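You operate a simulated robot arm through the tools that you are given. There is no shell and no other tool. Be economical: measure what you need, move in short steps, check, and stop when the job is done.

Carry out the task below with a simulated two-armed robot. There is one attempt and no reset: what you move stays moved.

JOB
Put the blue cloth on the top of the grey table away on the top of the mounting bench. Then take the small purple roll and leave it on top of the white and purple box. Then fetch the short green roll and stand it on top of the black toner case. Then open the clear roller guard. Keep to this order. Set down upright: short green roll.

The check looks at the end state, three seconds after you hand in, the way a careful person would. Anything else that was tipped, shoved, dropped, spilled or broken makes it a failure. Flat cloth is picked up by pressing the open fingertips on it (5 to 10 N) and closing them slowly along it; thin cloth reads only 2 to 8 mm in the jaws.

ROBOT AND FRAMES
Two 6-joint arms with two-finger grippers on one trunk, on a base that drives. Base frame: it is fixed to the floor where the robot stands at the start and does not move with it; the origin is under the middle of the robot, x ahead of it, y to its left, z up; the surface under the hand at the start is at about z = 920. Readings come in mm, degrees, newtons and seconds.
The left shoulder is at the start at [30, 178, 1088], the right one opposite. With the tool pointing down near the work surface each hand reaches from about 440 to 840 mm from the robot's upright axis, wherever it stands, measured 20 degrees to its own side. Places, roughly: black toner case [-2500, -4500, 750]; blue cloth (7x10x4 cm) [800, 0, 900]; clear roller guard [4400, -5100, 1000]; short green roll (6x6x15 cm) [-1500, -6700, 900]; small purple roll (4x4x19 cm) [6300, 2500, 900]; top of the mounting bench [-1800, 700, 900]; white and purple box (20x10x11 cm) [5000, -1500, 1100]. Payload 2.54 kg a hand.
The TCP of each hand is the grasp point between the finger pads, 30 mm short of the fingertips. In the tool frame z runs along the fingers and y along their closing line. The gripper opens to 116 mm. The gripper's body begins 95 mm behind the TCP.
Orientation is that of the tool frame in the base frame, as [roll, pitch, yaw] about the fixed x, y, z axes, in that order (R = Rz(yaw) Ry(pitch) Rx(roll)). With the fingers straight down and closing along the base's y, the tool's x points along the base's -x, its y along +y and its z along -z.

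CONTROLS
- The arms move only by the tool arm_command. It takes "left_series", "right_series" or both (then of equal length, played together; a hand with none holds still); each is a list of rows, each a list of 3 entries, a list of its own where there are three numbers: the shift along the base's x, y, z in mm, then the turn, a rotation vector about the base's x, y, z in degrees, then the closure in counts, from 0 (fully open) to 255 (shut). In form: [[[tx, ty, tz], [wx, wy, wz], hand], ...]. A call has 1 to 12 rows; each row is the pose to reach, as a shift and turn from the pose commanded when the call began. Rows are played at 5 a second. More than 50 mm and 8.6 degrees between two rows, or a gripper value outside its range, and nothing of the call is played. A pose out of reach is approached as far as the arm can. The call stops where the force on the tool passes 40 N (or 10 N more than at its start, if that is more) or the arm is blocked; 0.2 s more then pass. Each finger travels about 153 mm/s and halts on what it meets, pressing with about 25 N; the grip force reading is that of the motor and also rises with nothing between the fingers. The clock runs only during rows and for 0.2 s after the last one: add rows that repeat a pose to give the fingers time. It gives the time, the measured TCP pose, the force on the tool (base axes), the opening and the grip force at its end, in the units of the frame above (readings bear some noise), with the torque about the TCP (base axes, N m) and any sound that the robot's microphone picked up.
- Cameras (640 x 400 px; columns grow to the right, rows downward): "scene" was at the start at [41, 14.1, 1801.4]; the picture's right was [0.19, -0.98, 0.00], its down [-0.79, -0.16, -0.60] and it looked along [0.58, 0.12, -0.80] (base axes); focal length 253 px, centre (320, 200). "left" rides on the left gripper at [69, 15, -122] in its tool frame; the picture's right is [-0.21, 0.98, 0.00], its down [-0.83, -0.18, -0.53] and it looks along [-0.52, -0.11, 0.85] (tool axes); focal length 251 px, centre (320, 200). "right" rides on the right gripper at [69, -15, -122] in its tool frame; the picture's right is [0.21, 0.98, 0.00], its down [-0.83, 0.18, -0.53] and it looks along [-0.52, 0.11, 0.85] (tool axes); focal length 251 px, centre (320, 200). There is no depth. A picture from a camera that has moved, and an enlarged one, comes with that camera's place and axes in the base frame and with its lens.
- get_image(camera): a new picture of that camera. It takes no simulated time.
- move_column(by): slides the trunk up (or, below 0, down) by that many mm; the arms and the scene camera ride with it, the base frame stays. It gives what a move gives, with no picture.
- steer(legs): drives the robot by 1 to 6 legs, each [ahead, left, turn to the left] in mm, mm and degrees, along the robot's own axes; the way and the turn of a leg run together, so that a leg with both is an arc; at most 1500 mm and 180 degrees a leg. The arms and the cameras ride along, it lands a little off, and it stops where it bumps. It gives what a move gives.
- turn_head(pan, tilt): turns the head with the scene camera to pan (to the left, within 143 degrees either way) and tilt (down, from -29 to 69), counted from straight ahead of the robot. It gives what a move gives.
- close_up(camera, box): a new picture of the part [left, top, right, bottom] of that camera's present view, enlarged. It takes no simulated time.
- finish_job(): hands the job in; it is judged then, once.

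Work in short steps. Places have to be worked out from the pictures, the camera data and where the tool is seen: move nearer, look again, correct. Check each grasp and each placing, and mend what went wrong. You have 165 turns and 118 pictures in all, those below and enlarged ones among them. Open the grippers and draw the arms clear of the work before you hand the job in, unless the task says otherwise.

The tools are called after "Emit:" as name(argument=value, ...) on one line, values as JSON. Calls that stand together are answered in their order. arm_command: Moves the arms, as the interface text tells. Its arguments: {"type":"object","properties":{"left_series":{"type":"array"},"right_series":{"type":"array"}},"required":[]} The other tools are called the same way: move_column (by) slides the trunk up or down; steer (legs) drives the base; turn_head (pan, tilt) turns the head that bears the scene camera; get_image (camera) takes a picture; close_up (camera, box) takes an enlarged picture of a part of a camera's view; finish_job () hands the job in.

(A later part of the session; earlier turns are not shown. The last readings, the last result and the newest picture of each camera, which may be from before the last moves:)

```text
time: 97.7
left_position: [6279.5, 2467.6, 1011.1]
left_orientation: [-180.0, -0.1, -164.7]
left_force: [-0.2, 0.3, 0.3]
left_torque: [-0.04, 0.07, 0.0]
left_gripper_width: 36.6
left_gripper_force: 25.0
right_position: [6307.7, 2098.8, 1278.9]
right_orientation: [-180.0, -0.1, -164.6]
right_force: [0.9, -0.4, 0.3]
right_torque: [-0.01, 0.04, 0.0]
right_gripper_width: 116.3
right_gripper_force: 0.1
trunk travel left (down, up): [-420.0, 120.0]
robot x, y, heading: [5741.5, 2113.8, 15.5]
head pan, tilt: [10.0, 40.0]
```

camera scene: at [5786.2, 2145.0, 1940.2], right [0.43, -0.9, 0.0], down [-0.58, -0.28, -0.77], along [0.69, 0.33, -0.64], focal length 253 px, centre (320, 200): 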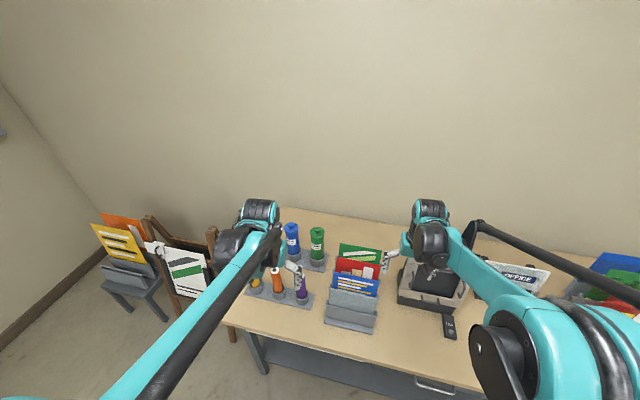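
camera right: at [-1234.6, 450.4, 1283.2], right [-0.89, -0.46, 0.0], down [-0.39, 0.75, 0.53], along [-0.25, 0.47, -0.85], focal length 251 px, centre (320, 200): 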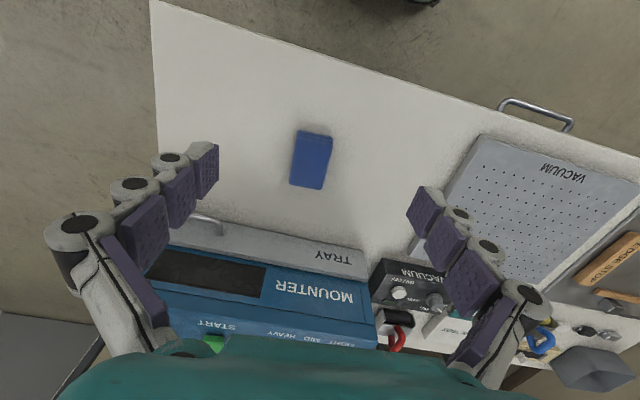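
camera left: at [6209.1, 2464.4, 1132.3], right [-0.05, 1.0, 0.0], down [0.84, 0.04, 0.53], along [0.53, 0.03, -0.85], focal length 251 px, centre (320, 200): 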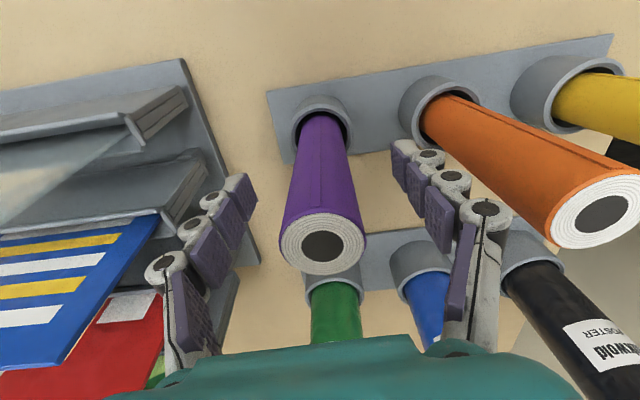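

Held at 37 mm. Lifting straight up 300, then drawing back.

Emit:
arm_command(left_series=[[[0, 0, 30], [0, 0, 0], 255], [[0, 0, 75], [0, 0, 0], 255], [[0, 0, 120], [0, 0, 0], 255], [[0, 0, 165], [0, 0, 0], 255], [[0, 0, 210], [0, 0, 0], 255], [[0, 0, 255], [0, 0, 0], 255], [[0, 0, 300], [0, 0, 0], 255], [[-45, -12, 310], [0, 0, 0], 255], [[-90, -24, 315], [0, 0, 0], 255], [[-135, -36, 315], [0, 0, 0], 255], [[-180, -48, 315], [0, 0, 0], 255], [[-180, -48, 315], [0, 0, 0], 255]])

Emit:
get_image(camera="left")

Emit:
get_image(camera="scene")

```text
time: 100.2
left_position: [6105.5, 2423.1, 1324.0]
left_orientation: [-180.0, 0.0, -164.7]
left_force: [-0.3, -0.1, -0.9]
left_torque: [-0.01, 0.05, -0.01]
left_gripper_width: 36.6
left_gripper_force: 25.2
right_position: [6308.4, 2100.7, 1279.1]
right_orientation: [179.9, -0.3, -164.6]
right_force: [0.2, -0.2, -0.2]
right_torque: [-0.02, 0.02, -0.05]
right_gripper_width: 116.1
right_gripper_force: 0.0
trunk travel left (down, up): [-420.0, 120.0]
robot x, y, heading: [5740.1, 2115.2, 15.5]
head pan, tilt: [10.0, 40.0]
```

```text
86 pictures are left
camera left: at [6033.8, 2418.9, 1445.6], right [-0.05, 1.0, 0.0], down [0.84, 0.04, 0.53], along [0.53, 0.03, -0.85], focal length 251 px, centre (320, 200)
```

left: 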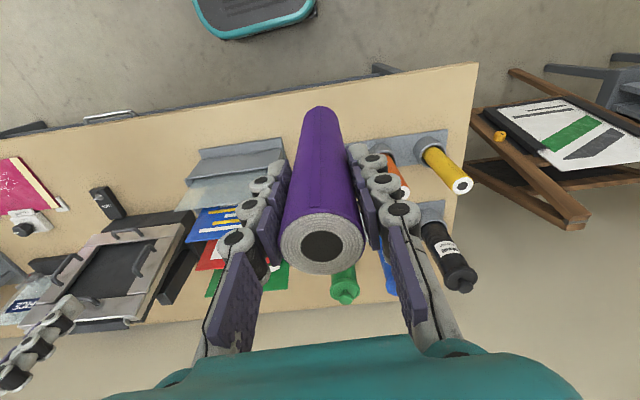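

```text
85 pictures are left
camera scene: at [5789.4, 2145.8, 1940.0], right [0.43, -0.9, 0.0], down [-0.58, -0.28, -0.77], along [0.69, 0.33, -0.64], focal length 253 px, centre (320, 200)
```

scene: 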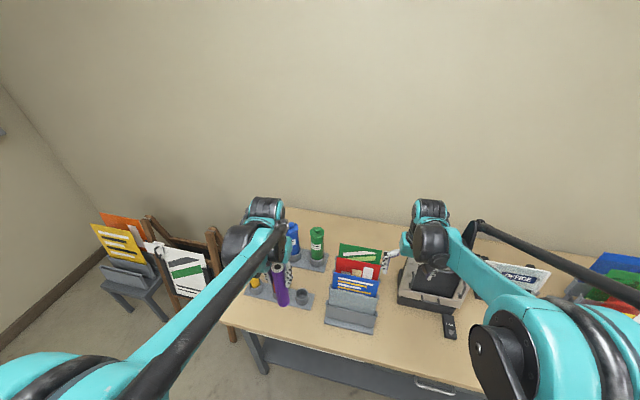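

Purple roll is securely lifted. I'll back away from the bench and turn toward the white and purple box at about [5000, -1500], then look.

Emit:
steer(legs=[[-650, 0, 0], [0, 0, -105]])

Emit:
turn_head(pan=0, tilt=20)

Emit:
get_image(camera="scene")

```text
time: 108.1
left_position: [5341.9, 1528.2, 1324.2]
left_orientation: [179.9, -0.1, 95.4]
left_force: [0.2, 0.8, -0.9]
left_torque: [0.02, -0.01, 0.01]
left_gripper_width: 36.9
left_gripper_force: 25.1
right_position: [4988.1, 1383.1, 1279.5]
right_orientation: [180.0, -0.1, 95.4]
right_force: [-0.1, 0.0, -0.3]
right_torque: [0.02, -0.01, -0.01]
right_gripper_width: 115.9
right_gripper_force: 0.0
trunk travel left (down, up): [-420.0, 120.0]
robot x, y, heading: [5108.5, 1937.5, -84.6]
head pan, tilt: [10.0, 40.0]
```

```text
time: 109.0
left_position: [5341.9, 1526.0, 1324.6]
left_orientation: [-179.9, 0.0, 95.4]
left_force: [-0.4, -0.3, -0.9]
left_torque: [0.01, 0.01, -0.03]
left_gripper_width: 36.5
left_gripper_force: 24.8
right_position: [4988.8, 1384.1, 1279.9]
right_orientation: [-180.0, -0.1, 95.4]
right_force: [0.0, 0.1, 0.3]
right_torque: [0.05, 0.01, -0.01]
right_gripper_width: 116.1
right_gripper_force: 0.1
trunk travel left (down, up): [-420.0, 120.0]
robot x, y, heading: [5105.1, 1934.4, -84.8]
head pan, tilt: [0.0, 20.0]
```

```text
84 pictures are left
camera scene: at [5109.0, 1874.9, 1971.5], right [-1.0, -0.09, 0.0], down [-0.03, 0.34, -0.94], along [0.09, -0.94, -0.34], focal length 253 px, centre (320, 200)
```

scene: 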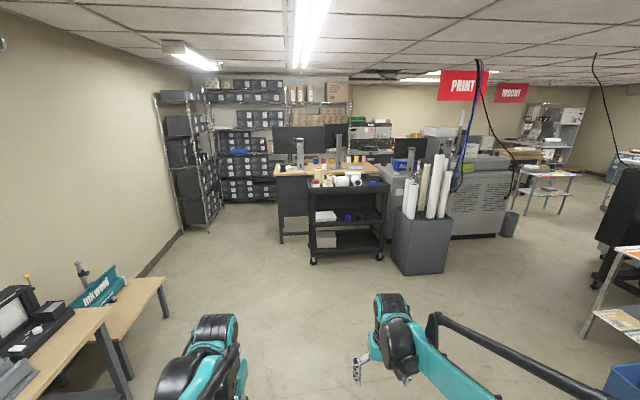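

Emit:
close_up(camera="scene", box=[270, 120, 430, 220])

```text
4.00 times, centred on (350, 170) of scene
camera zoom: at [5109.0, 1874.9, 1971.5], right [-1.0, -0.09, 0.0], down [-0.03, 0.34, -0.94], along [0.09, -0.94, -0.34], focal length 1012 px, centre (200, 320)
```

zoom: 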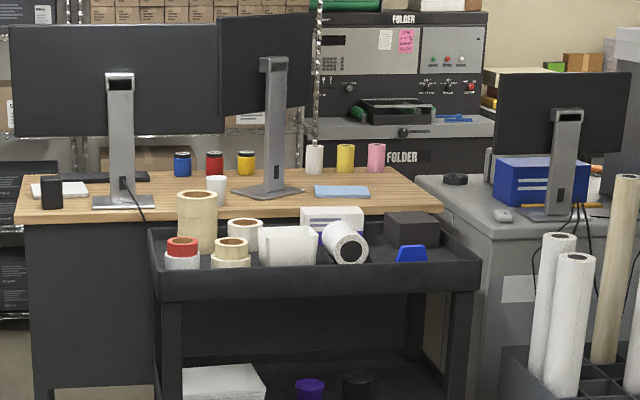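

The box (white with purple text) sits on the black cart's top shelf, behind a white roll lying down. I'll raise the column another 100 and drive to about (4900, -200) for a closer look.

Emit:
move_column(by=110)

Emit:
steer(legs=[[0, 0, 2.8], [1042, -250, 0], [1042, -250, 0]])

Emit:
turn_head(pan=0, tilt=40)

Emit:
get_image(camera="scene")

```text
time: 110.4
left_position: [5341.1, 1526.9, 1434.2]
left_orientation: [180.0, 0.1, 95.4]
left_force: [0.6, -0.9, -0.7]
left_torque: [0.01, 0.0, -0.03]
left_gripper_width: 36.7
left_gripper_force: 25.1
right_position: [4988.1, 1384.1, 1388.8]
right_orientation: [-180.0, 0.0, 95.5]
right_force: [-0.4, -0.1, 0.3]
right_torque: [0.03, -0.02, 0.03]
right_gripper_width: 116.0
right_gripper_force: 0.1
trunk travel left (down, up): [-530.0, 10.0]
robot x, y, heading: [5104.1, 1936.8, -84.7]
head pan, tilt: [0.0, 20.0]
```

```text
time: 121.5
left_position: [5153.2, -612.3, 1434.1]
left_orientation: [-180.0, 0.1, 98.0]
left_force: [-0.5, -0.4, -1.0]
left_torque: [0.0, 0.04, 0.03]
left_gripper_width: 36.6
left_gripper_force: 25.0
right_position: [4808.2, -771.4, 1390.6]
right_orientation: [179.9, -0.1, 97.9]
right_force: [-0.1, 0.2, 0.2]
right_torque: [0.06, 0.01, 0.06]
right_gripper_width: 116.0
right_gripper_force: 0.0
trunk travel left (down, up): [-530.0, 10.0]
robot x, y, heading: [4896.7, -213.1, -82.1]
head pan, tilt: [0.0, 20.0]
```

```text
time: 122.3
left_position: [5153.5, -611.7, 1434.7]
left_orientation: [-180.0, 0.0, 98.1]
left_force: [-0.4, -0.7, -1.2]
left_torque: [0.03, 0.0, -0.04]
left_gripper_width: 36.6
left_gripper_force: 24.9
right_position: [4808.8, -772.1, 1389.8]
right_orientation: [179.9, 0.0, 98.0]
right_force: [1.3, 0.0, -0.8]
right_torque: [0.0, -0.03, -0.01]
right_gripper_width: 116.1
right_gripper_force: 0.0
trunk travel left (down, up): [-530.0, 10.0]
robot x, y, heading: [4895.9, -211.2, -82.1]
head pan, tilt: [0.0, 40.0]
```

```text
82 pictures are left
camera scene: at [4904.0, -267.4, 2050.2], right [-0.99, -0.14, 0.0], down [-0.09, 0.64, -0.77], along [0.11, -0.76, -0.64], focal length 253 px, centre (320, 200)
```

scene: 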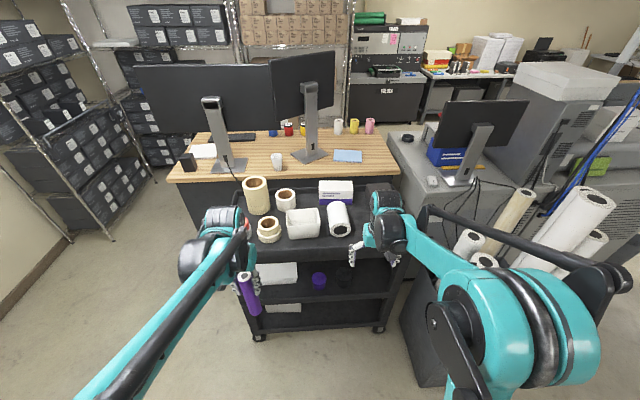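

Emit:
close_up(camera="scene", box=[225, 160, 417, 280])

```text
3.33 times, centred on (321, 220) of scene
camera zoom: at [4904.0, -267.4, 2050.2], right [-0.99, -0.14, 0.0], down [-0.09, 0.64, -0.77], along [0.11, -0.76, -0.64], focal length 843 px, centre (317, 133)
```

zoom: 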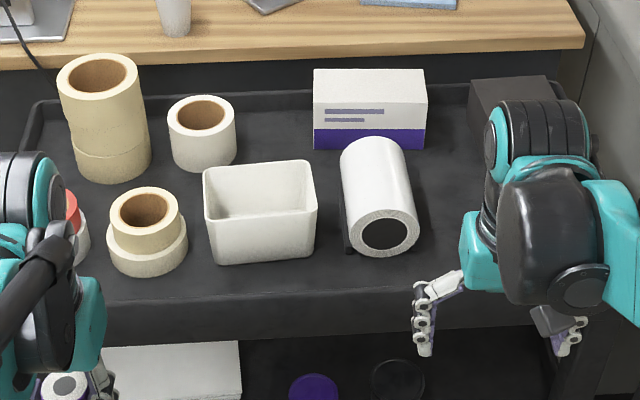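

Box top centre works out at about [4982, -1477, 1156]; the cart front edge is near y≈-1045…-1090. I need to come within ~350 mm of the cart, so first a partial approach, then re-measure.

Emit:
steer(legs=[[400, -165, 0]])

Emit:
turn_head(pan=0, tilt=60)

Emit:
get_image(camera="scene")

Emit:
get_image(camera="left")

Emit:
get_image(camera="right")

```text
time: 125.0
left_position: [5055.7, -1040.4, 1433.8]
left_orientation: [-180.0, 0.1, 98.5]
left_force: [0.4, 0.4, -0.2]
left_torque: [-0.02, 0.02, 0.0]
left_gripper_width: 36.7
left_gripper_force: 24.8
right_position: [4711.4, -1203.5, 1389.5]
right_orientation: [-179.9, 0.0, 98.6]
right_force: [-0.1, 0.2, -0.7]
right_torque: [-0.01, -0.03, 0.01]
right_gripper_width: 115.9
right_gripper_force: 0.1
trunk travel left (down, up): [-530.0, 10.0]
robot x, y, heading: [4798.8, -645.5, -81.1]
head pan, tilt: [0.0, 40.0]
```

```text
time: 125.8
left_position: [5055.7, -1043.8, 1433.8]
left_orientation: [-180.0, 0.0, 98.5]
left_force: [-0.3, 0.2, -1.5]
left_torque: [0.03, 0.0, 0.05]
left_gripper_width: 36.7
left_gripper_force: 25.3
right_position: [4712.1, -1205.0, 1389.5]
right_orientation: [-180.0, 0.0, 98.6]
right_force: [-0.2, 0.4, 0.3]
right_torque: [0.03, -0.03, 0.03]
right_gripper_width: 116.2
right_gripper_force: 0.1
trunk travel left (down, up): [-530.0, 10.0]
robot x, y, heading: [4795.4, -641.6, -81.7]
head pan, tilt: [0.0, 60.0]
```

```text
80 pictures are left
camera scene: at [4799.8, -682.5, 2023.4], right [-0.99, -0.15, 0.0], down [-0.13, 0.86, -0.5], along [0.07, -0.49, -0.87], focal length 253 px, centre (320, 200)
```

scene: 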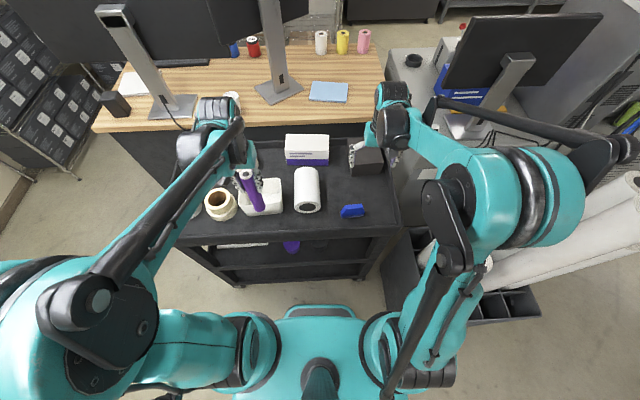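

```text
79 pictures are left
camera left: at [5060.1, -971.7, 1556.0], right [1.0, -0.07, 0.0], down [-0.06, -0.84, 0.53], along [-0.04, -0.53, -0.85], focal length 251 px, centre (320, 200)
```

left: 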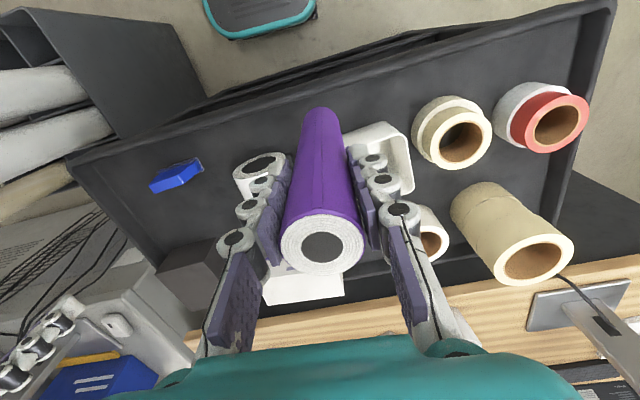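

```text
78 pictures are left
camera right: at [4685.8, -1138.6, 1512.0], right [0.93, 0.36, 0.0], down [0.3, -0.79, 0.53], along [0.19, -0.5, -0.85], focal length 251 px, centre (320, 200)
```

right: 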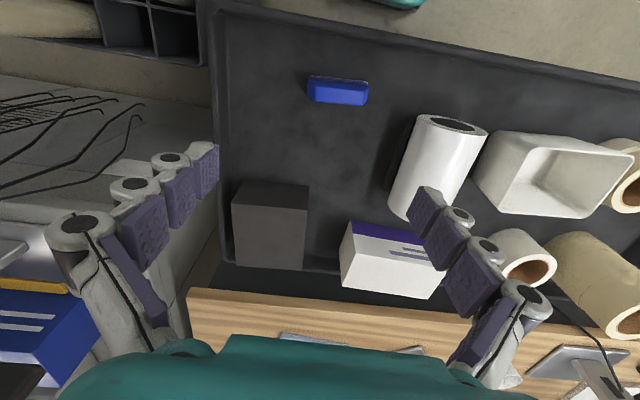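

Refined box top centre: [4971, -1462, 1156]. The base has about 145 mm to the cart's front, so I'll advance 85 mm and then reach with the left arm high.

Emit:
steer(legs=[[85, 0, 0]])

Emit:
arm_command(left_series=[[[-15, -42, 0], [0, 0, 0], 255], [[-28, -84, 0], [0, 0, 0], 255], [[-42, -126, 0], [0, 0, 0], 255], [[-56, -168, 0], [0, 0, 0], 255], [[-70, -210, 0], [0, 0, 0], 255], [[-70, -210, 0], [0, 0, 0], 255]])

Emit:
get_image(camera="left")

Emit:
get_image(camera="scene")

```text
time: 126.9
left_position: [5068.3, -1125.6, 1435.0]
left_orientation: [180.0, 0.1, 98.5]
left_force: [0.1, -0.4, -1.8]
left_torque: [-0.02, 0.03, -0.01]
left_gripper_width: 36.7
left_gripper_force: 24.7
right_position: [4722.0, -1288.7, 1390.3]
right_orientation: [180.0, 0.0, 98.5]
right_force: [0.4, -0.2, 0.2]
right_torque: [0.0, 0.0, 0.0]
right_gripper_width: 115.8
right_gripper_force: 0.1
trunk travel left (down, up): [-530.0, 10.0]
robot x, y, heading: [4808.7, -732.2, -81.3]
head pan, tilt: [0.0, 60.0]
```

```text
time: 128.3
left_position: [4998.9, -1338.4, 1437.2]
left_orientation: [-180.0, 0.1, 98.5]
left_force: [0.8, -0.3, -0.6]
left_torque: [0.02, 0.03, 0.01]
left_gripper_width: 36.7
left_gripper_force: 25.1
right_position: [4723.3, -1289.1, 1389.6]
right_orientation: [179.9, -0.1, 98.4]
right_force: [0.3, 1.0, 0.1]
right_torque: [-0.04, -0.02, -0.01]
right_gripper_width: 115.9
right_gripper_force: 0.1
trunk travel left (down, up): [-530.0, 10.0]
robot x, y, heading: [4806.7, -731.9, -81.4]
head pan, tilt: [0.0, 60.0]
```

```text
77 pictures are left
camera left: at [5002.9, -1266.6, 1559.4], right [1.0, -0.07, 0.0], down [-0.06, -0.84, 0.53], along [-0.04, -0.53, -0.85], focal length 251 px, centre (320, 200)
```

left: 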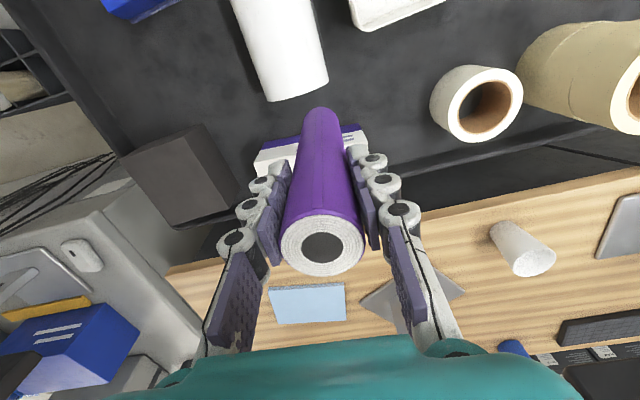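

```text
76 pictures are left
camera scene: at [4813.0, -765.5, 2023.4], right [-0.99, -0.15, 0.0], down [-0.13, 0.86, -0.5], along [0.07, -0.49, -0.87], focal length 253 px, centre (320, 200)
```

scene: 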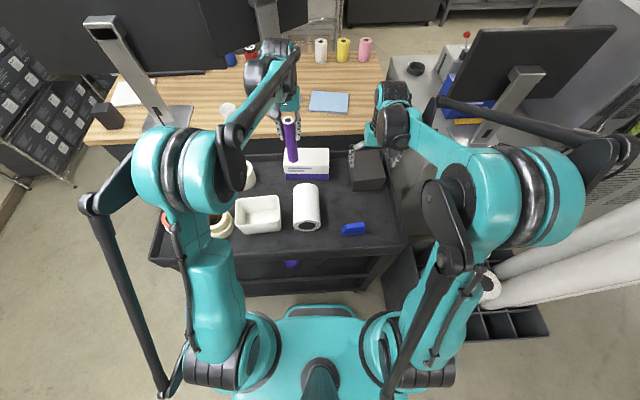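

Reach works so far. I'll move the last ~120 mm to above the box centre [4974, -1460] and check.

Emit:
arm_command(left_series=[[[-8, -40, 0], [0, 0, 0], 255], [[-16, -80, 0], [0, 0, 0], 255], [[-25, -121, 0], [0, 0, 0], 255], [[-25, -121, -30], [0, 0, 0], 255], [[-25, -121, -60], [0, 0, 0], 255], [[-25, -121, -80], [0, 0, 0], 255], [[-25, -121, -80], [0, 0, 0], 255]])

Emit:
get_image(camera="left")

Emit:
close_up(camera="scene", box=[240, 80, 400, 180])

Emit:
get_image(camera="right")

```text
time: 129.9
left_position: [4971.9, -1456.9, 1353.6]
left_orientation: [-180.0, 0.0, 98.6]
left_force: [0.6, 0.3, -0.8]
left_torque: [0.01, -0.02, 0.02]
left_gripper_width: 36.5
left_gripper_force: 25.2
right_position: [4723.7, -1289.3, 1389.3]
right_orientation: [180.0, -0.1, 98.4]
right_force: [-0.2, 0.2, 0.2]
right_torque: [-0.01, 0.01, -0.01]
right_gripper_width: 115.9
right_gripper_force: 0.0
trunk travel left (down, up): [-530.0, 10.0]
robot x, y, heading: [4808.5, -730.5, -81.4]
head pan, tilt: [0.0, 60.0]
```

```text
75 pictures are left
camera left: at [4976.1, -1387.2, 1476.5], right [1.0, -0.07, 0.0], down [-0.06, -0.84, 0.53], along [-0.04, -0.53, -0.85], focal length 251 px, centre (320, 200)
```

left: 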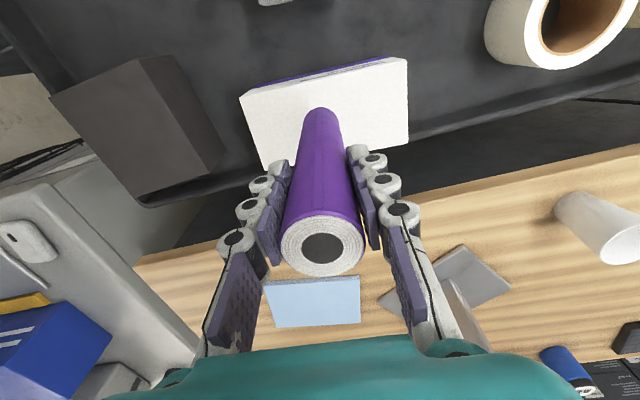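

```text
4.00 times, centred on (320, 130) of scene
camera zoom: at [4812.7, -766.1, 2023.4], right [-0.99, -0.15, 0.0], down [-0.13, 0.86, -0.5], along [0.07, -0.49, -0.87], focal length 1012 px, centre (320, 480)
```

zoom: 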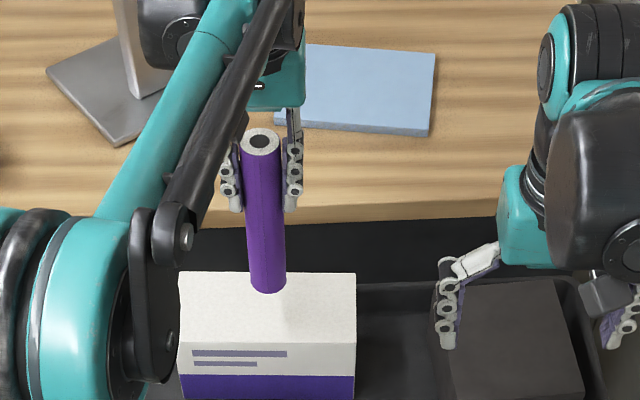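

```text
73 pictures are left
camera right: at [4698.1, -1222.3, 1512.3], right [0.93, 0.36, 0.0], down [0.3, -0.79, 0.53], along [0.19, -0.5, -0.85], focal length 251 px, centre (320, 200)
```

right: 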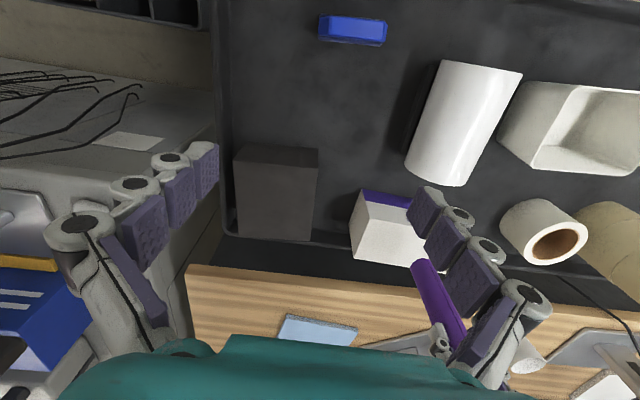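

The roll hangs over the middle of the box top. I'll lower it in small steps until contact.

Emit:
arm_command(left_series=[[[3, -4, -15], [0, 0, 0], 255], [[3, -4, -28], [0, 0, 0], 255], [[3, -4, -33], [0, 0, 0], 255], [[3, -4, -36], [0, 0, 0], 255], [[3, -4, -36], [0, 0, 0], 255]])

Emit:
close_up(camera="scene", box=[240, 80, 400, 180])

```text
time: 131.1
left_position: [4975.4, -1461.7, 1318.1]
left_orientation: [-179.9, 0.0, 98.5]
left_force: [0.2, 0.0, -1.1]
left_torque: [0.02, -0.02, -0.06]
left_gripper_width: 36.7
left_gripper_force: 25.0
right_position: [4723.2, -1289.1, 1389.9]
right_orientation: [-179.9, 0.0, 98.5]
right_force: [0.0, -0.4, -0.9]
right_torque: [0.01, 0.02, -0.02]
right_gripper_width: 116.2
right_gripper_force: 0.1
trunk travel left (down, up): [-530.0, 10.0]
robot x, y, heading: [4809.0, -729.3, -81.6]
head pan, tilt: [0.0, 60.0]
```

```text
4.00 times, centred on (320, 130) of scene
camera zoom: at [4812.5, -766.4, 2023.4], right [-0.99, -0.15, 0.0], down [-0.13, 0.86, -0.5], along [0.07, -0.49, -0.87], focal length 1012 px, centre (320, 480)
```

zoom: 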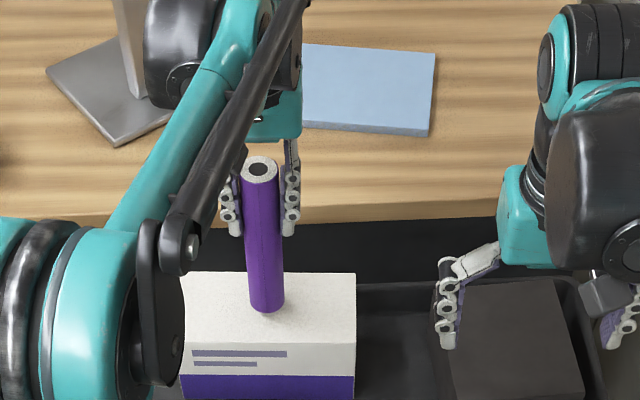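

Nearly touching; I'll nudge 8 mm further back toward the centre and continue in 3 mm steps.

Emit:
arm_command(left_series=[[[1, -8, 0], [0, 0, 0], 255], [[1, -8, -3], [0, 0, 0], 255], [[1, -8, -6], [0, 0, 0], 255], [[1, -8, -9], [0, 0, 0], 255], [[1, -8, -9], [0, 0, 0], 255]])

```text
time: 132.3
left_position: [4975.4, -1468.3, 1309.0]
left_orientation: [179.9, 0.1, 98.5]
left_force: [-0.1, -0.1, -1.5]
left_torque: [-0.01, -0.03, 0.0]
left_gripper_width: 36.7
left_gripper_force: 24.7
right_position: [4723.0, -1289.7, 1388.1]
right_orientation: [179.9, -0.2, 98.5]
right_force: [1.2, 0.2, 1.0]
right_torque: [-0.03, -0.05, 0.01]
right_gripper_width: 116.3
right_gripper_force: 0.0
trunk travel left (down, up): [-530.0, 10.0]
robot x, y, heading: [4810.6, -726.5, -81.4]
head pan, tilt: [0.0, 60.0]
```

Emit:
arm_command(left_series=[[[0, 0, -2], [0, 0, 0], 255], [[0, 0, -4], [0, 0, 0], 255], [[0, 0, -6], [0, 0, 0], 255], [[0, 0, -6], [0, 0, 0], 255]])

Emit:
close_up(camera="scene", box=[260, 110, 356, 170])

```text
time: 133.3
left_position: [4976.0, -1469.7, 1302.7]
left_orientation: [180.0, 0.0, 98.5]
left_force: [0.8, 0.1, -0.9]
left_torque: [0.02, -0.01, 0.03]
left_gripper_width: 36.5
left_gripper_force: 25.2
right_position: [4722.8, -1289.8, 1390.4]
right_orientation: [180.0, 0.0, 98.5]
right_force: [0.8, 0.3, 0.0]
right_torque: [0.02, 0.01, 0.02]
right_gripper_width: 115.8
right_gripper_force: 0.2
trunk travel left (down, up): [-530.0, 10.0]
robot x, y, heading: [4807.9, -726.4, -81.6]
head pan, tilt: [0.0, 60.0]
```

```text
6.67 times, centred on (308, 140) of scene
camera zoom: at [4812.5, -766.8, 2023.4], right [-0.99, -0.15, 0.0], down [-0.13, 0.86, -0.5], along [0.07, -0.49, -0.87], focal length 1686 px, centre (400, 600)
```

zoom: 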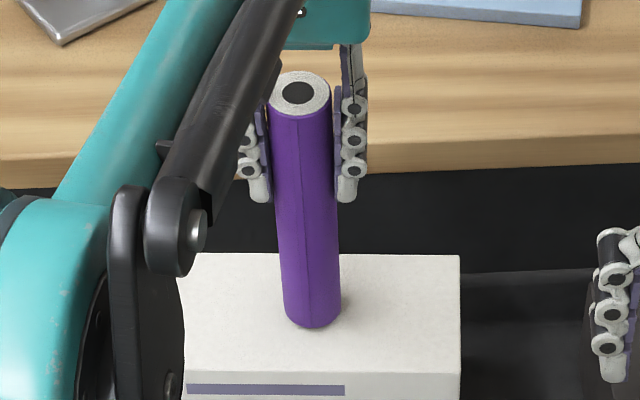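

Close now; continuing 2 mm steps.

Emit:
arm_command(left_series=[[[0, 0, -2], [0, 0, 0], 255], [[0, 0, -4], [0, 0, 0], 255], [[0, 0, -6], [0, 0, 0], 255], [[0, 0, -6], [0, 0, 0], 255]])

```text
time: 134.3
left_position: [4976.9, -1468.6, 1297.7]
left_orientation: [180.0, 0.2, 98.5]
left_force: [1.3, -4.1, 14.5]
left_torque: [-0.52, -0.25, 0.03]
left_gripper_width: 36.6
left_gripper_force: 24.9
right_position: [4723.2, -1288.8, 1390.1]
right_orientation: [179.9, 0.0, 98.5]
right_force: [-0.6, 0.3, 0.0]
right_torque: [0.0, 0.01, 0.01]
right_gripper_width: 116.1
right_gripper_force: 0.1
trunk travel left (down, up): [-530.0, 10.0]
robot x, y, heading: [4806.4, -728.0, -81.6]
head pan, tilt: [0.0, 60.0]
```

Contact at 14.5 N. I'll ease up 1 mm, open gradually, then look before rising.

Emit:
arm_command(left_series=[[[0, 0, 1], [0, 0, 0], 255], [[0, 0, 1], [0, 0, 0], 165], [[0, 0, 1], [0, 0, 0], 150], [[0, 0, 1], [0, 0, 0], 120], [[0, 0, 1], [0, 0, 0], 80], [[0, 0, 1], [0, 0, 0], 40], [[0, 0, 1], [0, 0, 0], 40]])

Emit:
close_up(camera="scene", box=[260, 110, 356, 170])

```text
time: 135.9
left_position: [4977.0, -1471.5, 1296.4]
left_orientation: [180.0, 0.0, 98.4]
left_force: [1.0, -0.9, -0.8]
left_torque: [0.03, -0.03, -0.01]
left_gripper_width: 97.6
left_gripper_force: 0.1
right_position: [4723.8, -1290.2, 1389.9]
right_orientation: [-180.0, -0.1, 98.5]
right_force: [0.6, 0.1, -0.1]
right_torque: [0.0, -0.01, -0.01]
right_gripper_width: 116.1
right_gripper_force: 0.1
trunk travel left (down, up): [-530.0, 10.0]
robot x, y, heading: [4809.1, -727.7, -81.6]
head pan, tilt: [0.0, 60.0]
```

```text
6.67 times, centred on (308, 140) of scene
camera zoom: at [4812.5, -766.9, 2023.4], right [-0.99, -0.15, 0.0], down [-0.13, 0.86, -0.5], along [0.07, -0.49, -0.87], focal length 1686 px, centre (400, 600)
```

zoom: 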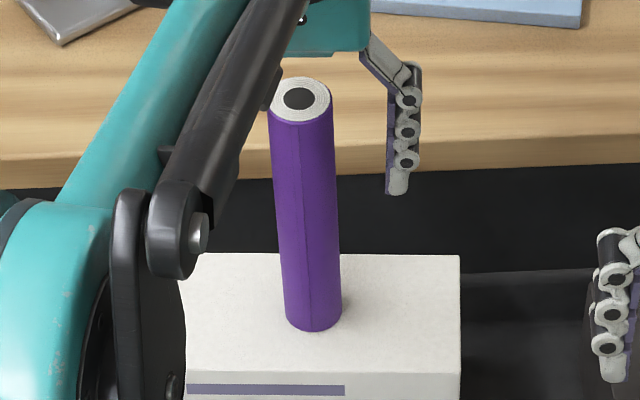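

The roll stands by itself. Rising straight up to clear its top, then drawing back.

Emit:
arm_command(left_series=[[[0, 0, 30], [0, 0, 0], 30], [[0, 0, 65], [0, 0, 0], 10], [[0, 0, 100], [0, 0, 0], 0], [[0, 0, 135], [0, 0, 0], 0], [[4, 30, 145], [0, 0, 0], 0], [[9, 75, 145], [0, 0, 0], 0], [[16, 120, 145], [0, 0, 0], 0], [[30, 160, 145], [0, 0, 0], 0], [[45, 200, 145], [0, 0, 0], 0], [[60, 240, 145], [0, 0, 0], 0], [[75, 280, 145], [0, 0, 0], 0]])

Emit:
close_up(camera="scene", box=[240, 80, 400, 180])

```text
time: 138.3
left_position: [5051.6, -1184.2, 1445.2]
left_orientation: [179.9, 0.1, 98.5]
left_force: [0.1, -0.4, -0.3]
left_torque: [-0.07, 0.01, 0.0]
left_gripper_width: 116.0
left_gripper_force: 0.1
right_position: [4722.8, -1287.8, 1391.4]
right_orientation: [180.0, 0.0, 98.4]
right_force: [0.4, 0.2, 0.0]
right_torque: [-0.06, 0.01, 0.01]
right_gripper_width: 116.1
right_gripper_force: 0.1
trunk travel left (down, up): [-530.0, 10.0]
robot x, y, heading: [4805.8, -729.4, -81.7]
head pan, tilt: [0.0, 60.0]
```

```text
4.00 times, centred on (320, 130) of scene
camera zoom: at [4813.3, -762.9, 2023.5], right [-0.99, -0.15, 0.0], down [-0.13, 0.86, -0.5], along [0.07, -0.5, -0.87], focal length 1012 px, centre (320, 480)
```

zoom: 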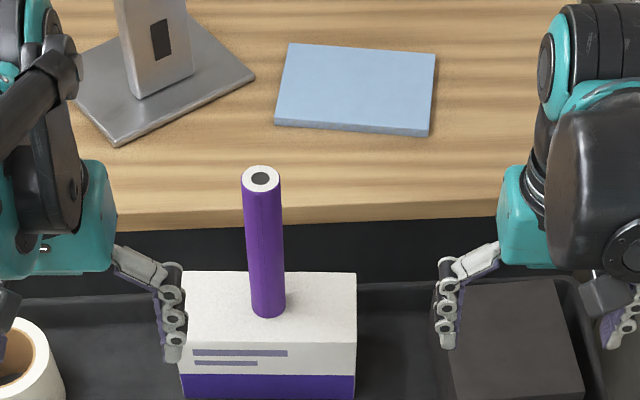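

Second item done: roll stands on the box. I'll back away and survey toward the south-west for a route to the green roll.

Emit:
steer(legs=[[-700, 0, 0], [0, 0, -60]])

Emit:
turn_head(pan=0, tilt=15)

Emit:
get_image(camera="scene")

```text
time: 144.8
left_position: [4428.8, -466.3, 1442.8]
left_orientation: [180.0, 0.0, 37.1]
left_force: [0.3, 0.4, -1.0]
left_torque: [-0.02, 0.0, 0.01]
left_gripper_width: 116.0
left_gripper_force: 0.0
right_position: [4183.5, -228.1, 1389.5]
right_orientation: [-180.0, -0.1, 37.1]
right_force: [0.3, -0.9, 0.2]
right_torque: [-0.01, 0.0, 0.0]
right_gripper_width: 116.1
right_gripper_force: 0.1
trunk travel left (down, up): [-530.0, 10.0]
robot x, y, heading: [4717.3, -33.0, -142.9]
head pan, tilt: [0.0, 60.0]
```

```text
time: 145.9
left_position: [4429.1, -465.3, 1443.1]
left_orientation: [-180.0, 0.1, 37.1]
left_force: [0.4, -0.1, 0.4]
left_torque: [0.01, 0.01, -0.05]
left_gripper_width: 115.8
left_gripper_force: 0.0
right_position: [4183.2, -227.5, 1389.3]
right_orientation: [-180.0, -0.1, 37.1]
right_force: [0.0, 0.3, 0.0]
right_torque: [0.0, -0.01, -0.01]
right_gripper_width: 116.0
right_gripper_force: 0.1
trunk travel left (down, up): [-530.0, 10.0]
robot x, y, heading: [4713.5, -32.8, -143.0]
head pan, tilt: [0.0, 15.0]
```

```text
68 pictures are left
camera scene: at [4662.5, -73.1, 2089.6], right [-0.6, 0.8, 0.0], down [0.21, 0.16, -0.97], along [-0.77, -0.58, -0.26], focal length 253 px, centre (320, 200)
```

scene: 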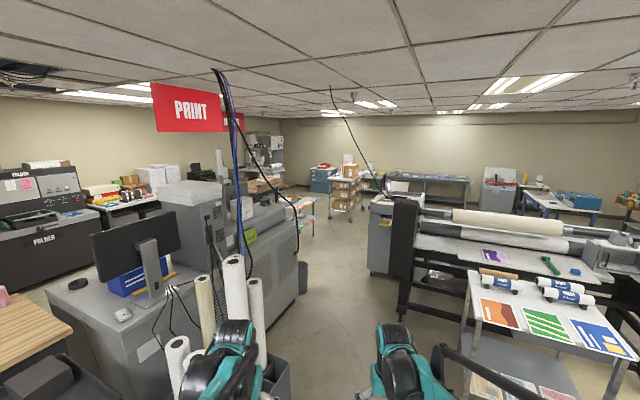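

There's a passage between the printer (left) and the laminator/cutter (right), about 970 mm wide, straight along heading -148° from here. I'll drive 2.2 m along it and recheck.

Emit:
steer(legs=[[0, 0, -5], [1100, 0, 0], [1000, 0, 0]])

Emit:
turn_head(pan=0, tilt=30)

Emit:
get_image(camera="scene")

```text
time: 156.9
left_position: [2602.9, -1546.2, 1444.2]
left_orientation: [180.0, 0.0, 32.3]
left_force: [0.4, 0.1, -0.1]
left_torque: [-0.02, 0.0, -0.02]
left_gripper_width: 115.9
left_gripper_force: 0.1
right_position: [2379.9, -1290.4, 1389.4]
right_orientation: [-180.0, -0.1, 32.3]
right_force: [0.7, -0.4, 0.1]
right_torque: [0.01, -0.01, 0.0]
right_gripper_width: 116.1
right_gripper_force: 0.1
trunk travel left (down, up): [-530.0, 10.0]
robot x, y, heading: [2923.3, -1140.2, -147.4]
head pan, tilt: [0.0, 15.0]
```

```text
time: 157.7
left_position: [2603.2, -1547.0, 1442.8]
left_orientation: [-180.0, -0.1, 32.5]
left_force: [-0.1, 0.8, 0.2]
left_torque: [0.0, -0.06, -0.01]
left_gripper_width: 116.1
left_gripper_force: 0.0
right_position: [2378.1, -1289.3, 1389.1]
right_orientation: [180.0, 0.0, 32.4]
right_force: [-0.8, 0.3, 0.0]
right_torque: [0.01, -0.02, -0.03]
right_gripper_width: 116.2
right_gripper_force: 0.0
trunk travel left (down, up): [-530.0, 10.0]
robot x, y, heading: [2923.3, -1142.5, -147.4]
head pan, tilt: [0.0, 30.0]
```

```text
67 pictures are left
camera scene: at [2871.2, -1173.6, 2065.5], right [-0.54, 0.84, 0.0], down [0.42, 0.27, -0.87], along [-0.73, -0.46, -0.5], focal length 253 px, centre (320, 200)
```

scene: 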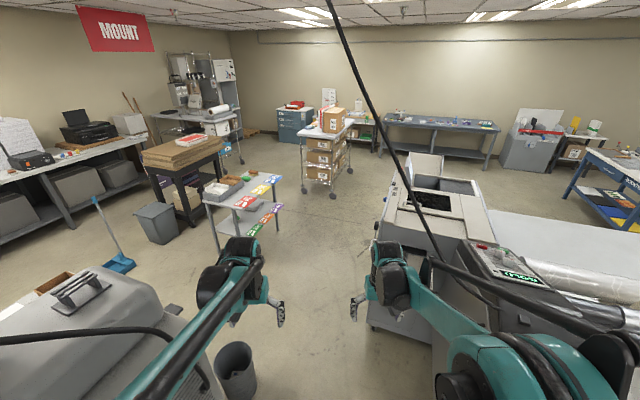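

A hanging cable runs from the ceiling near (2173, -1777) to the laminator end, over my path, so I'll lower the column to pass well beneath, then continue through the gap.

Emit:
move_column(by=-200)

Emit:
steer(legs=[[1300, 20, 0], [1300, 0, 0]])

Emit:
turn_head(pan=30, tilt=20)

Emit:
get_image(camera="scene")

```text
time: 159.8
left_position: [2604.9, -1546.5, 1242.8]
left_orientation: [180.0, 0.0, 32.4]
left_force: [0.0, -0.7, 0.3]
left_torque: [0.02, 0.0, 0.01]
left_gripper_width: 115.8
left_gripper_force: 0.0
right_position: [2377.6, -1290.5, 1189.6]
right_orientation: [180.0, -0.2, 32.5]
right_force: [0.2, 0.2, -0.6]
right_torque: [0.03, -0.02, -0.03]
right_gripper_width: 116.0
right_gripper_force: 0.1
trunk travel left (down, up): [-330.0, 210.0]
robot x, y, heading: [2925.8, -1146.5, -147.4]
head pan, tilt: [0.0, 30.0]
```

```text
time: 172.6
left_position: [350.8, -2916.4, 1243.0]
left_orientation: [179.9, 0.0, 30.4]
left_force: [0.0, -0.7, 0.8]
left_torque: [-0.02, -0.02, -0.01]
left_gripper_width: 115.9
left_gripper_force: 0.1
right_position: [134.6, -2650.2, 1190.8]
right_orientation: [179.9, -0.1, 30.5]
right_force: [-0.1, 0.3, -0.5]
right_torque: [0.02, -0.07, -0.02]
right_gripper_width: 116.0
right_gripper_force: 0.1
trunk travel left (down, up): [-330.0, 210.0]
robot x, y, heading: [679.8, -2519.6, -149.4]
head pan, tilt: [0.0, 30.0]
```

```text
time: 173.6
left_position: [349.4, -2916.4, 1244.2]
left_orientation: [-179.9, 0.0, 30.5]
left_force: [-0.2, 0.2, -0.3]
left_torque: [-0.02, 0.01, 0.01]
left_gripper_width: 116.2
left_gripper_force: 0.1
right_position: [133.1, -2649.6, 1189.7]
right_orientation: [180.0, -0.1, 30.5]
right_force: [0.7, 0.2, 0.9]
right_torque: [-0.01, -0.03, -0.01]
right_gripper_width: 116.0
right_gripper_force: 0.0
trunk travel left (down, up): [-330.0, 210.0]
robot x, y, heading: [686.5, -2519.2, -149.5]
head pan, tilt: [30.0, 20.0]
```

```text
66 pictures are left
camera scene: at [662.3, -2586.7, 1881.5], right [-0.87, 0.49, 0.0], down [0.17, 0.3, -0.94], along [-0.46, -0.82, -0.34], focal length 253 px, centre (320, 200)
```

scene: 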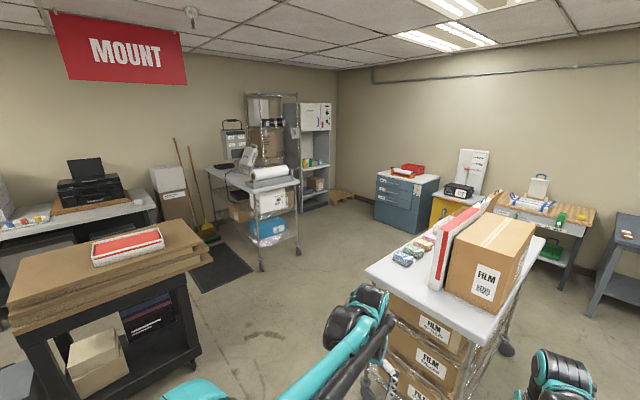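

Emit:
close_up(camera="scene", box=[240, 90, 400, 190])

Emit:
close_up(camera="scene", box=[370, 140, 530, 240])

```text
4.00 times, centred on (320, 140) of scene
camera zoom: at [662.3, -2586.7, 1881.5], right [-0.87, 0.49, 0.0], down [0.17, 0.3, -0.94], along [-0.46, -0.82, -0.34], focal length 1012 px, centre (320, 440)
```

zoom: 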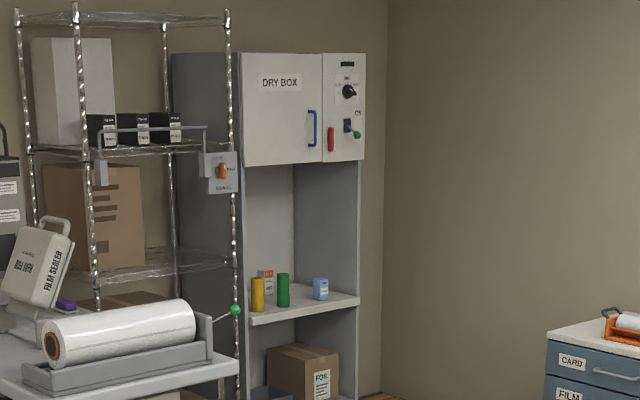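

```text
4.00 times, centred on (450, 190) of scene
camera zoom: at [662.3, -2586.7, 1881.5], right [-0.87, 0.49, 0.0], down [0.17, 0.3, -0.94], along [-0.46, -0.82, -0.34], focal length 1012 px, centre (-200, 240)
```

zoom: 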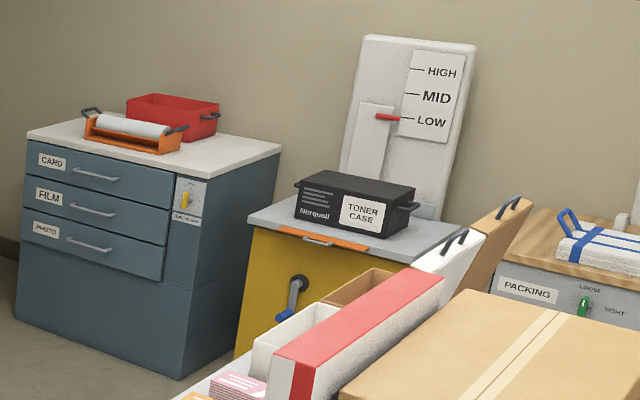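

The green roll stands on the Dry Box's open shelf at about [-1430, -6600], and the toner case sits on a yellow cabinet. I'll pass between the box cart and the dark table, then look again.

Emit:
steer(legs=[[0, 0, 54.5], [900, -65, 0], [900, -65, 0], [0, 0, -35]])

Emit:
turn_head(pan=10, tilt=20)

Emit:
get_image(camera="scene")

```text
time: 178.4
left_position: [750.9, -3323.6, 1243.6]
left_orientation: [179.9, 0.1, 87.0]
left_force: [-0.4, 0.3, 0.3]
left_torque: [-0.02, -0.06, 0.0]
left_gripper_width: 115.8
left_gripper_force: 0.1
right_position: [409.4, -3357.6, 1189.2]
right_orientation: [180.0, 0.0, 86.9]
right_force: [-1.1, -0.3, -0.3]
right_torque: [-0.01, -0.04, -0.01]
right_gripper_width: 115.9
right_gripper_force: 0.0
trunk travel left (down, up): [-330.0, 210.0]
robot x, y, heading: [609.4, -2827.0, -93.3]
head pan, tilt: [30.0, 20.0]
stopped in leg 2: the robot was blocked; the commanded pose is now the measured one
```

```text
time: 179.3
left_position: [753.7, -3324.7, 1243.1]
left_orientation: [179.9, 0.0, 86.9]
left_force: [-0.1, -1.1, -0.1]
left_torque: [0.04, 0.02, 0.01]
left_gripper_width: 115.9
left_gripper_force: 0.0
right_position: [411.5, -3361.0, 1189.9]
right_orientation: [-179.9, -0.1, 87.0]
right_force: [0.6, -0.1, 0.5]
right_torque: [0.03, 0.03, -0.03]
right_gripper_width: 116.1
right_gripper_force: 0.0
trunk travel left (down, up): [-330.0, 210.0]
robot x, y, heading: [605.9, -2825.3, -93.0]
head pan, tilt: [10.0, 20.0]
```

```text
63 pictures are left
camera scene: at [619.8, -2890.8, 1881.5], right [-0.99, -0.12, 0.0], down [-0.04, 0.34, -0.94], along [0.11, -0.93, -0.34], focal length 253 px, centre (320, 200)
```

scene: 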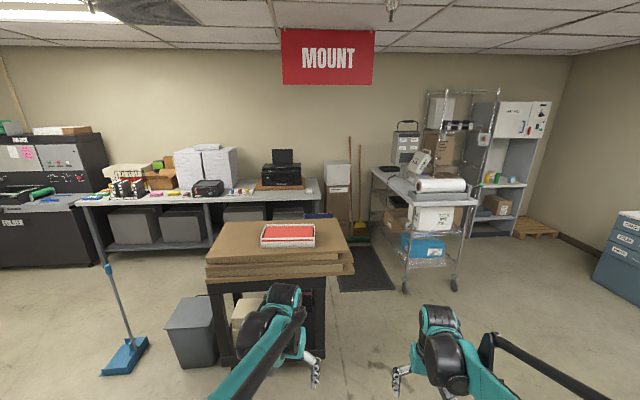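

The base was blocked: the small paper stand I saw earlier must be just in front. I'll look down to see it.

Emit:
turn_head(pan=10, tilt=60)

Emit:
get_image(camera="scene")

```text
time: 180.3
left_position: [752.5, -3324.1, 1243.6]
left_orientation: [-180.0, 0.1, 87.0]
left_force: [0.0, 0.2, -0.1]
left_torque: [0.02, -0.01, -0.02]
left_gripper_width: 116.0
left_gripper_force: 0.2
right_position: [412.1, -3358.3, 1188.6]
right_orientation: [180.0, -0.1, 87.0]
right_force: [0.3, -0.2, -0.2]
right_torque: [0.0, 0.01, 0.03]
right_gripper_width: 116.0
right_gripper_force: 0.1
trunk travel left (down, up): [-330.0, 210.0]
robot x, y, heading: [602.5, -2829.9, -93.0]
head pan, tilt: [10.0, 60.0]
```

```text
62 pictures are left
camera scene: at [615.7, -2863.7, 1823.5], right [-0.99, -0.12, 0.0], down [-0.11, 0.86, -0.5], along [0.06, -0.5, -0.87], focal length 253 px, centre (320, 200)
```

scene: 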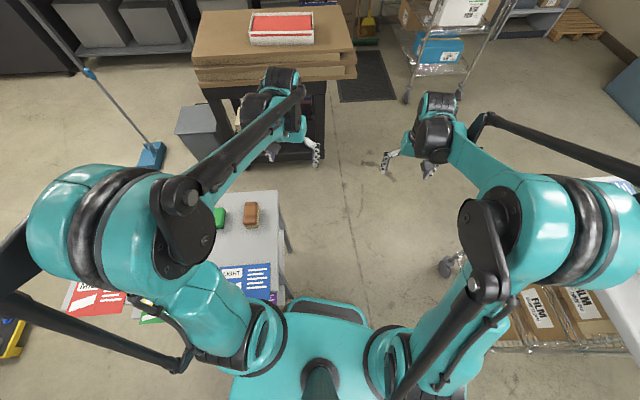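

The base is touching the paper stand at front left; the cart is to my right. I'll back off, shift right to the middle of the gap (x≈320), and go forward past the cart.

Emit:
steer(legs=[[-90, 0, 0], [0, -285, 0], [850, 0, 0]])

Emit:
get_image(camera="scene")

```text
time: 187.2
left_position: [415.0, -4060.6, 1243.9]
left_orientation: [-179.9, 0.0, 87.0]
left_force: [0.3, -0.4, -0.1]
left_torque: [0.03, 0.02, 0.02]
left_gripper_width: 115.9
left_gripper_force: 0.0
right_position: [75.6, -4094.4, 1190.1]
right_orientation: [-179.9, -0.1, 87.0]
right_force: [-1.0, -0.8, -0.2]
right_torque: [0.0, 0.01, 0.02]
right_gripper_width: 116.0
right_gripper_force: 0.0
trunk travel left (down, up): [-330.0, 210.0]
robot x, y, heading: [272.6, -3567.7, -92.7]
head pan, tilt: [10.0, 60.0]
```

```text
61 pictures are left
camera scene: at [279.6, -3600.0, 1823.4], right [-0.99, -0.12, 0.0], down [-0.1, 0.86, -0.5], along [0.06, -0.5, -0.87], focal length 253 px, centre (320, 200)
```

scene: 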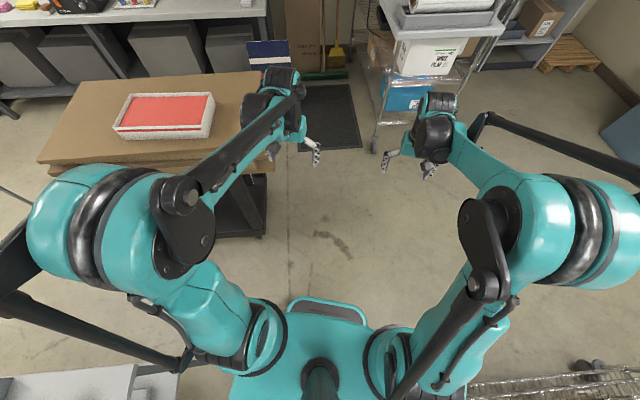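

Clear of the stand. I'll go forward 350 more and then diagonally right into the open floor in front of the Dry Box and toner cabinets.

Emit:
steer(legs=[[350, 0, 0], [700, -700, 0], [0, -600, 0]])

Emit:
turn_head(pan=0, tilt=25)

Emit:
get_image(camera="scene")

```text
time: 197.2
left_position: [-943.0, -5042.3, 1243.4]
left_orientation: [180.0, 0.1, 87.5]
left_force: [0.9, 0.2, 0.6]
left_torque: [-0.01, -0.02, 0.03]
left_gripper_width: 115.8
left_gripper_force: 0.1
right_position: [-1284.4, -5079.7, 1190.4]
right_orientation: [180.0, -0.1, 87.5]
right_force: [-0.1, -0.2, 0.0]
right_torque: [0.0, 0.0, -0.02]
right_gripper_width: 116.2
right_gripper_force: 0.0
trunk travel left (down, up): [-330.0, 210.0]
robot x, y, heading: [-1093.5, -4543.1, -92.7]
head pan, tilt: [10.0, 60.0]
```

```text
time: 198.2
left_position: [-943.7, -5042.7, 1243.2]
left_orientation: [179.8, 0.1, 87.5]
left_force: [-1.3, 0.2, 0.1]
left_torque: [0.0, -0.01, 0.04]
left_gripper_width: 116.1
left_gripper_force: 0.1
right_position: [-1283.3, -5079.3, 1189.6]
right_orientation: [180.0, -0.1, 87.6]
right_force: [-0.6, -0.4, 0.5]
right_torque: [0.01, -0.03, 0.02]
right_gripper_width: 115.9
right_gripper_force: 0.1
trunk travel left (down, up): [-330.0, 210.0]
robot x, y, heading: [-1094.1, -4546.9, -92.5]
head pan, tilt: [0.0, 25.0]
```

```text
60 pictures are left
camera scene: at [-1097.9, -4608.9, 1873.4], right [-1.0, 0.04, 0.0], down [0.02, 0.42, -0.91], along [-0.04, -0.91, -0.42], focal length 253 px, centre (320, 200)
```

scene: 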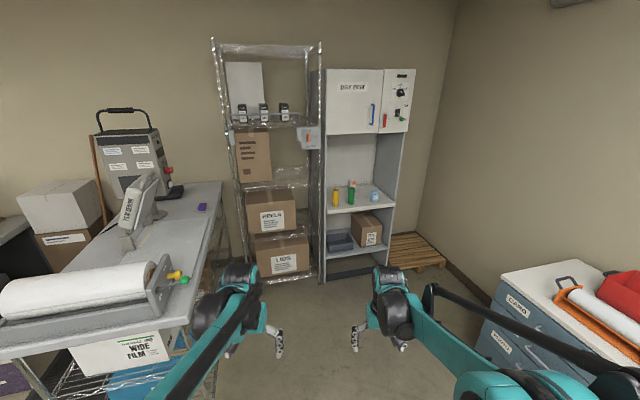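

Emit:
close_up(camera="scene", box=[300, 120, 420, 220])

```text
4.00 times, centred on (360, 170) of scene
camera zoom: at [-1097.9, -4608.9, 1873.4], right [-1.0, 0.04, 0.0], down [0.02, 0.42, -0.91], along [-0.04, -0.91, -0.42], focal length 1012 px, centre (160, 320)
```

zoom: 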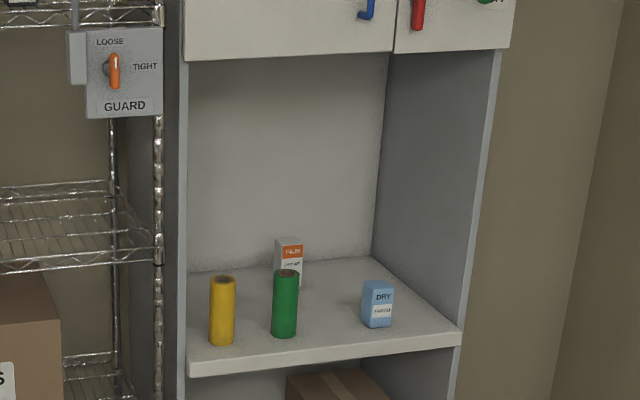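

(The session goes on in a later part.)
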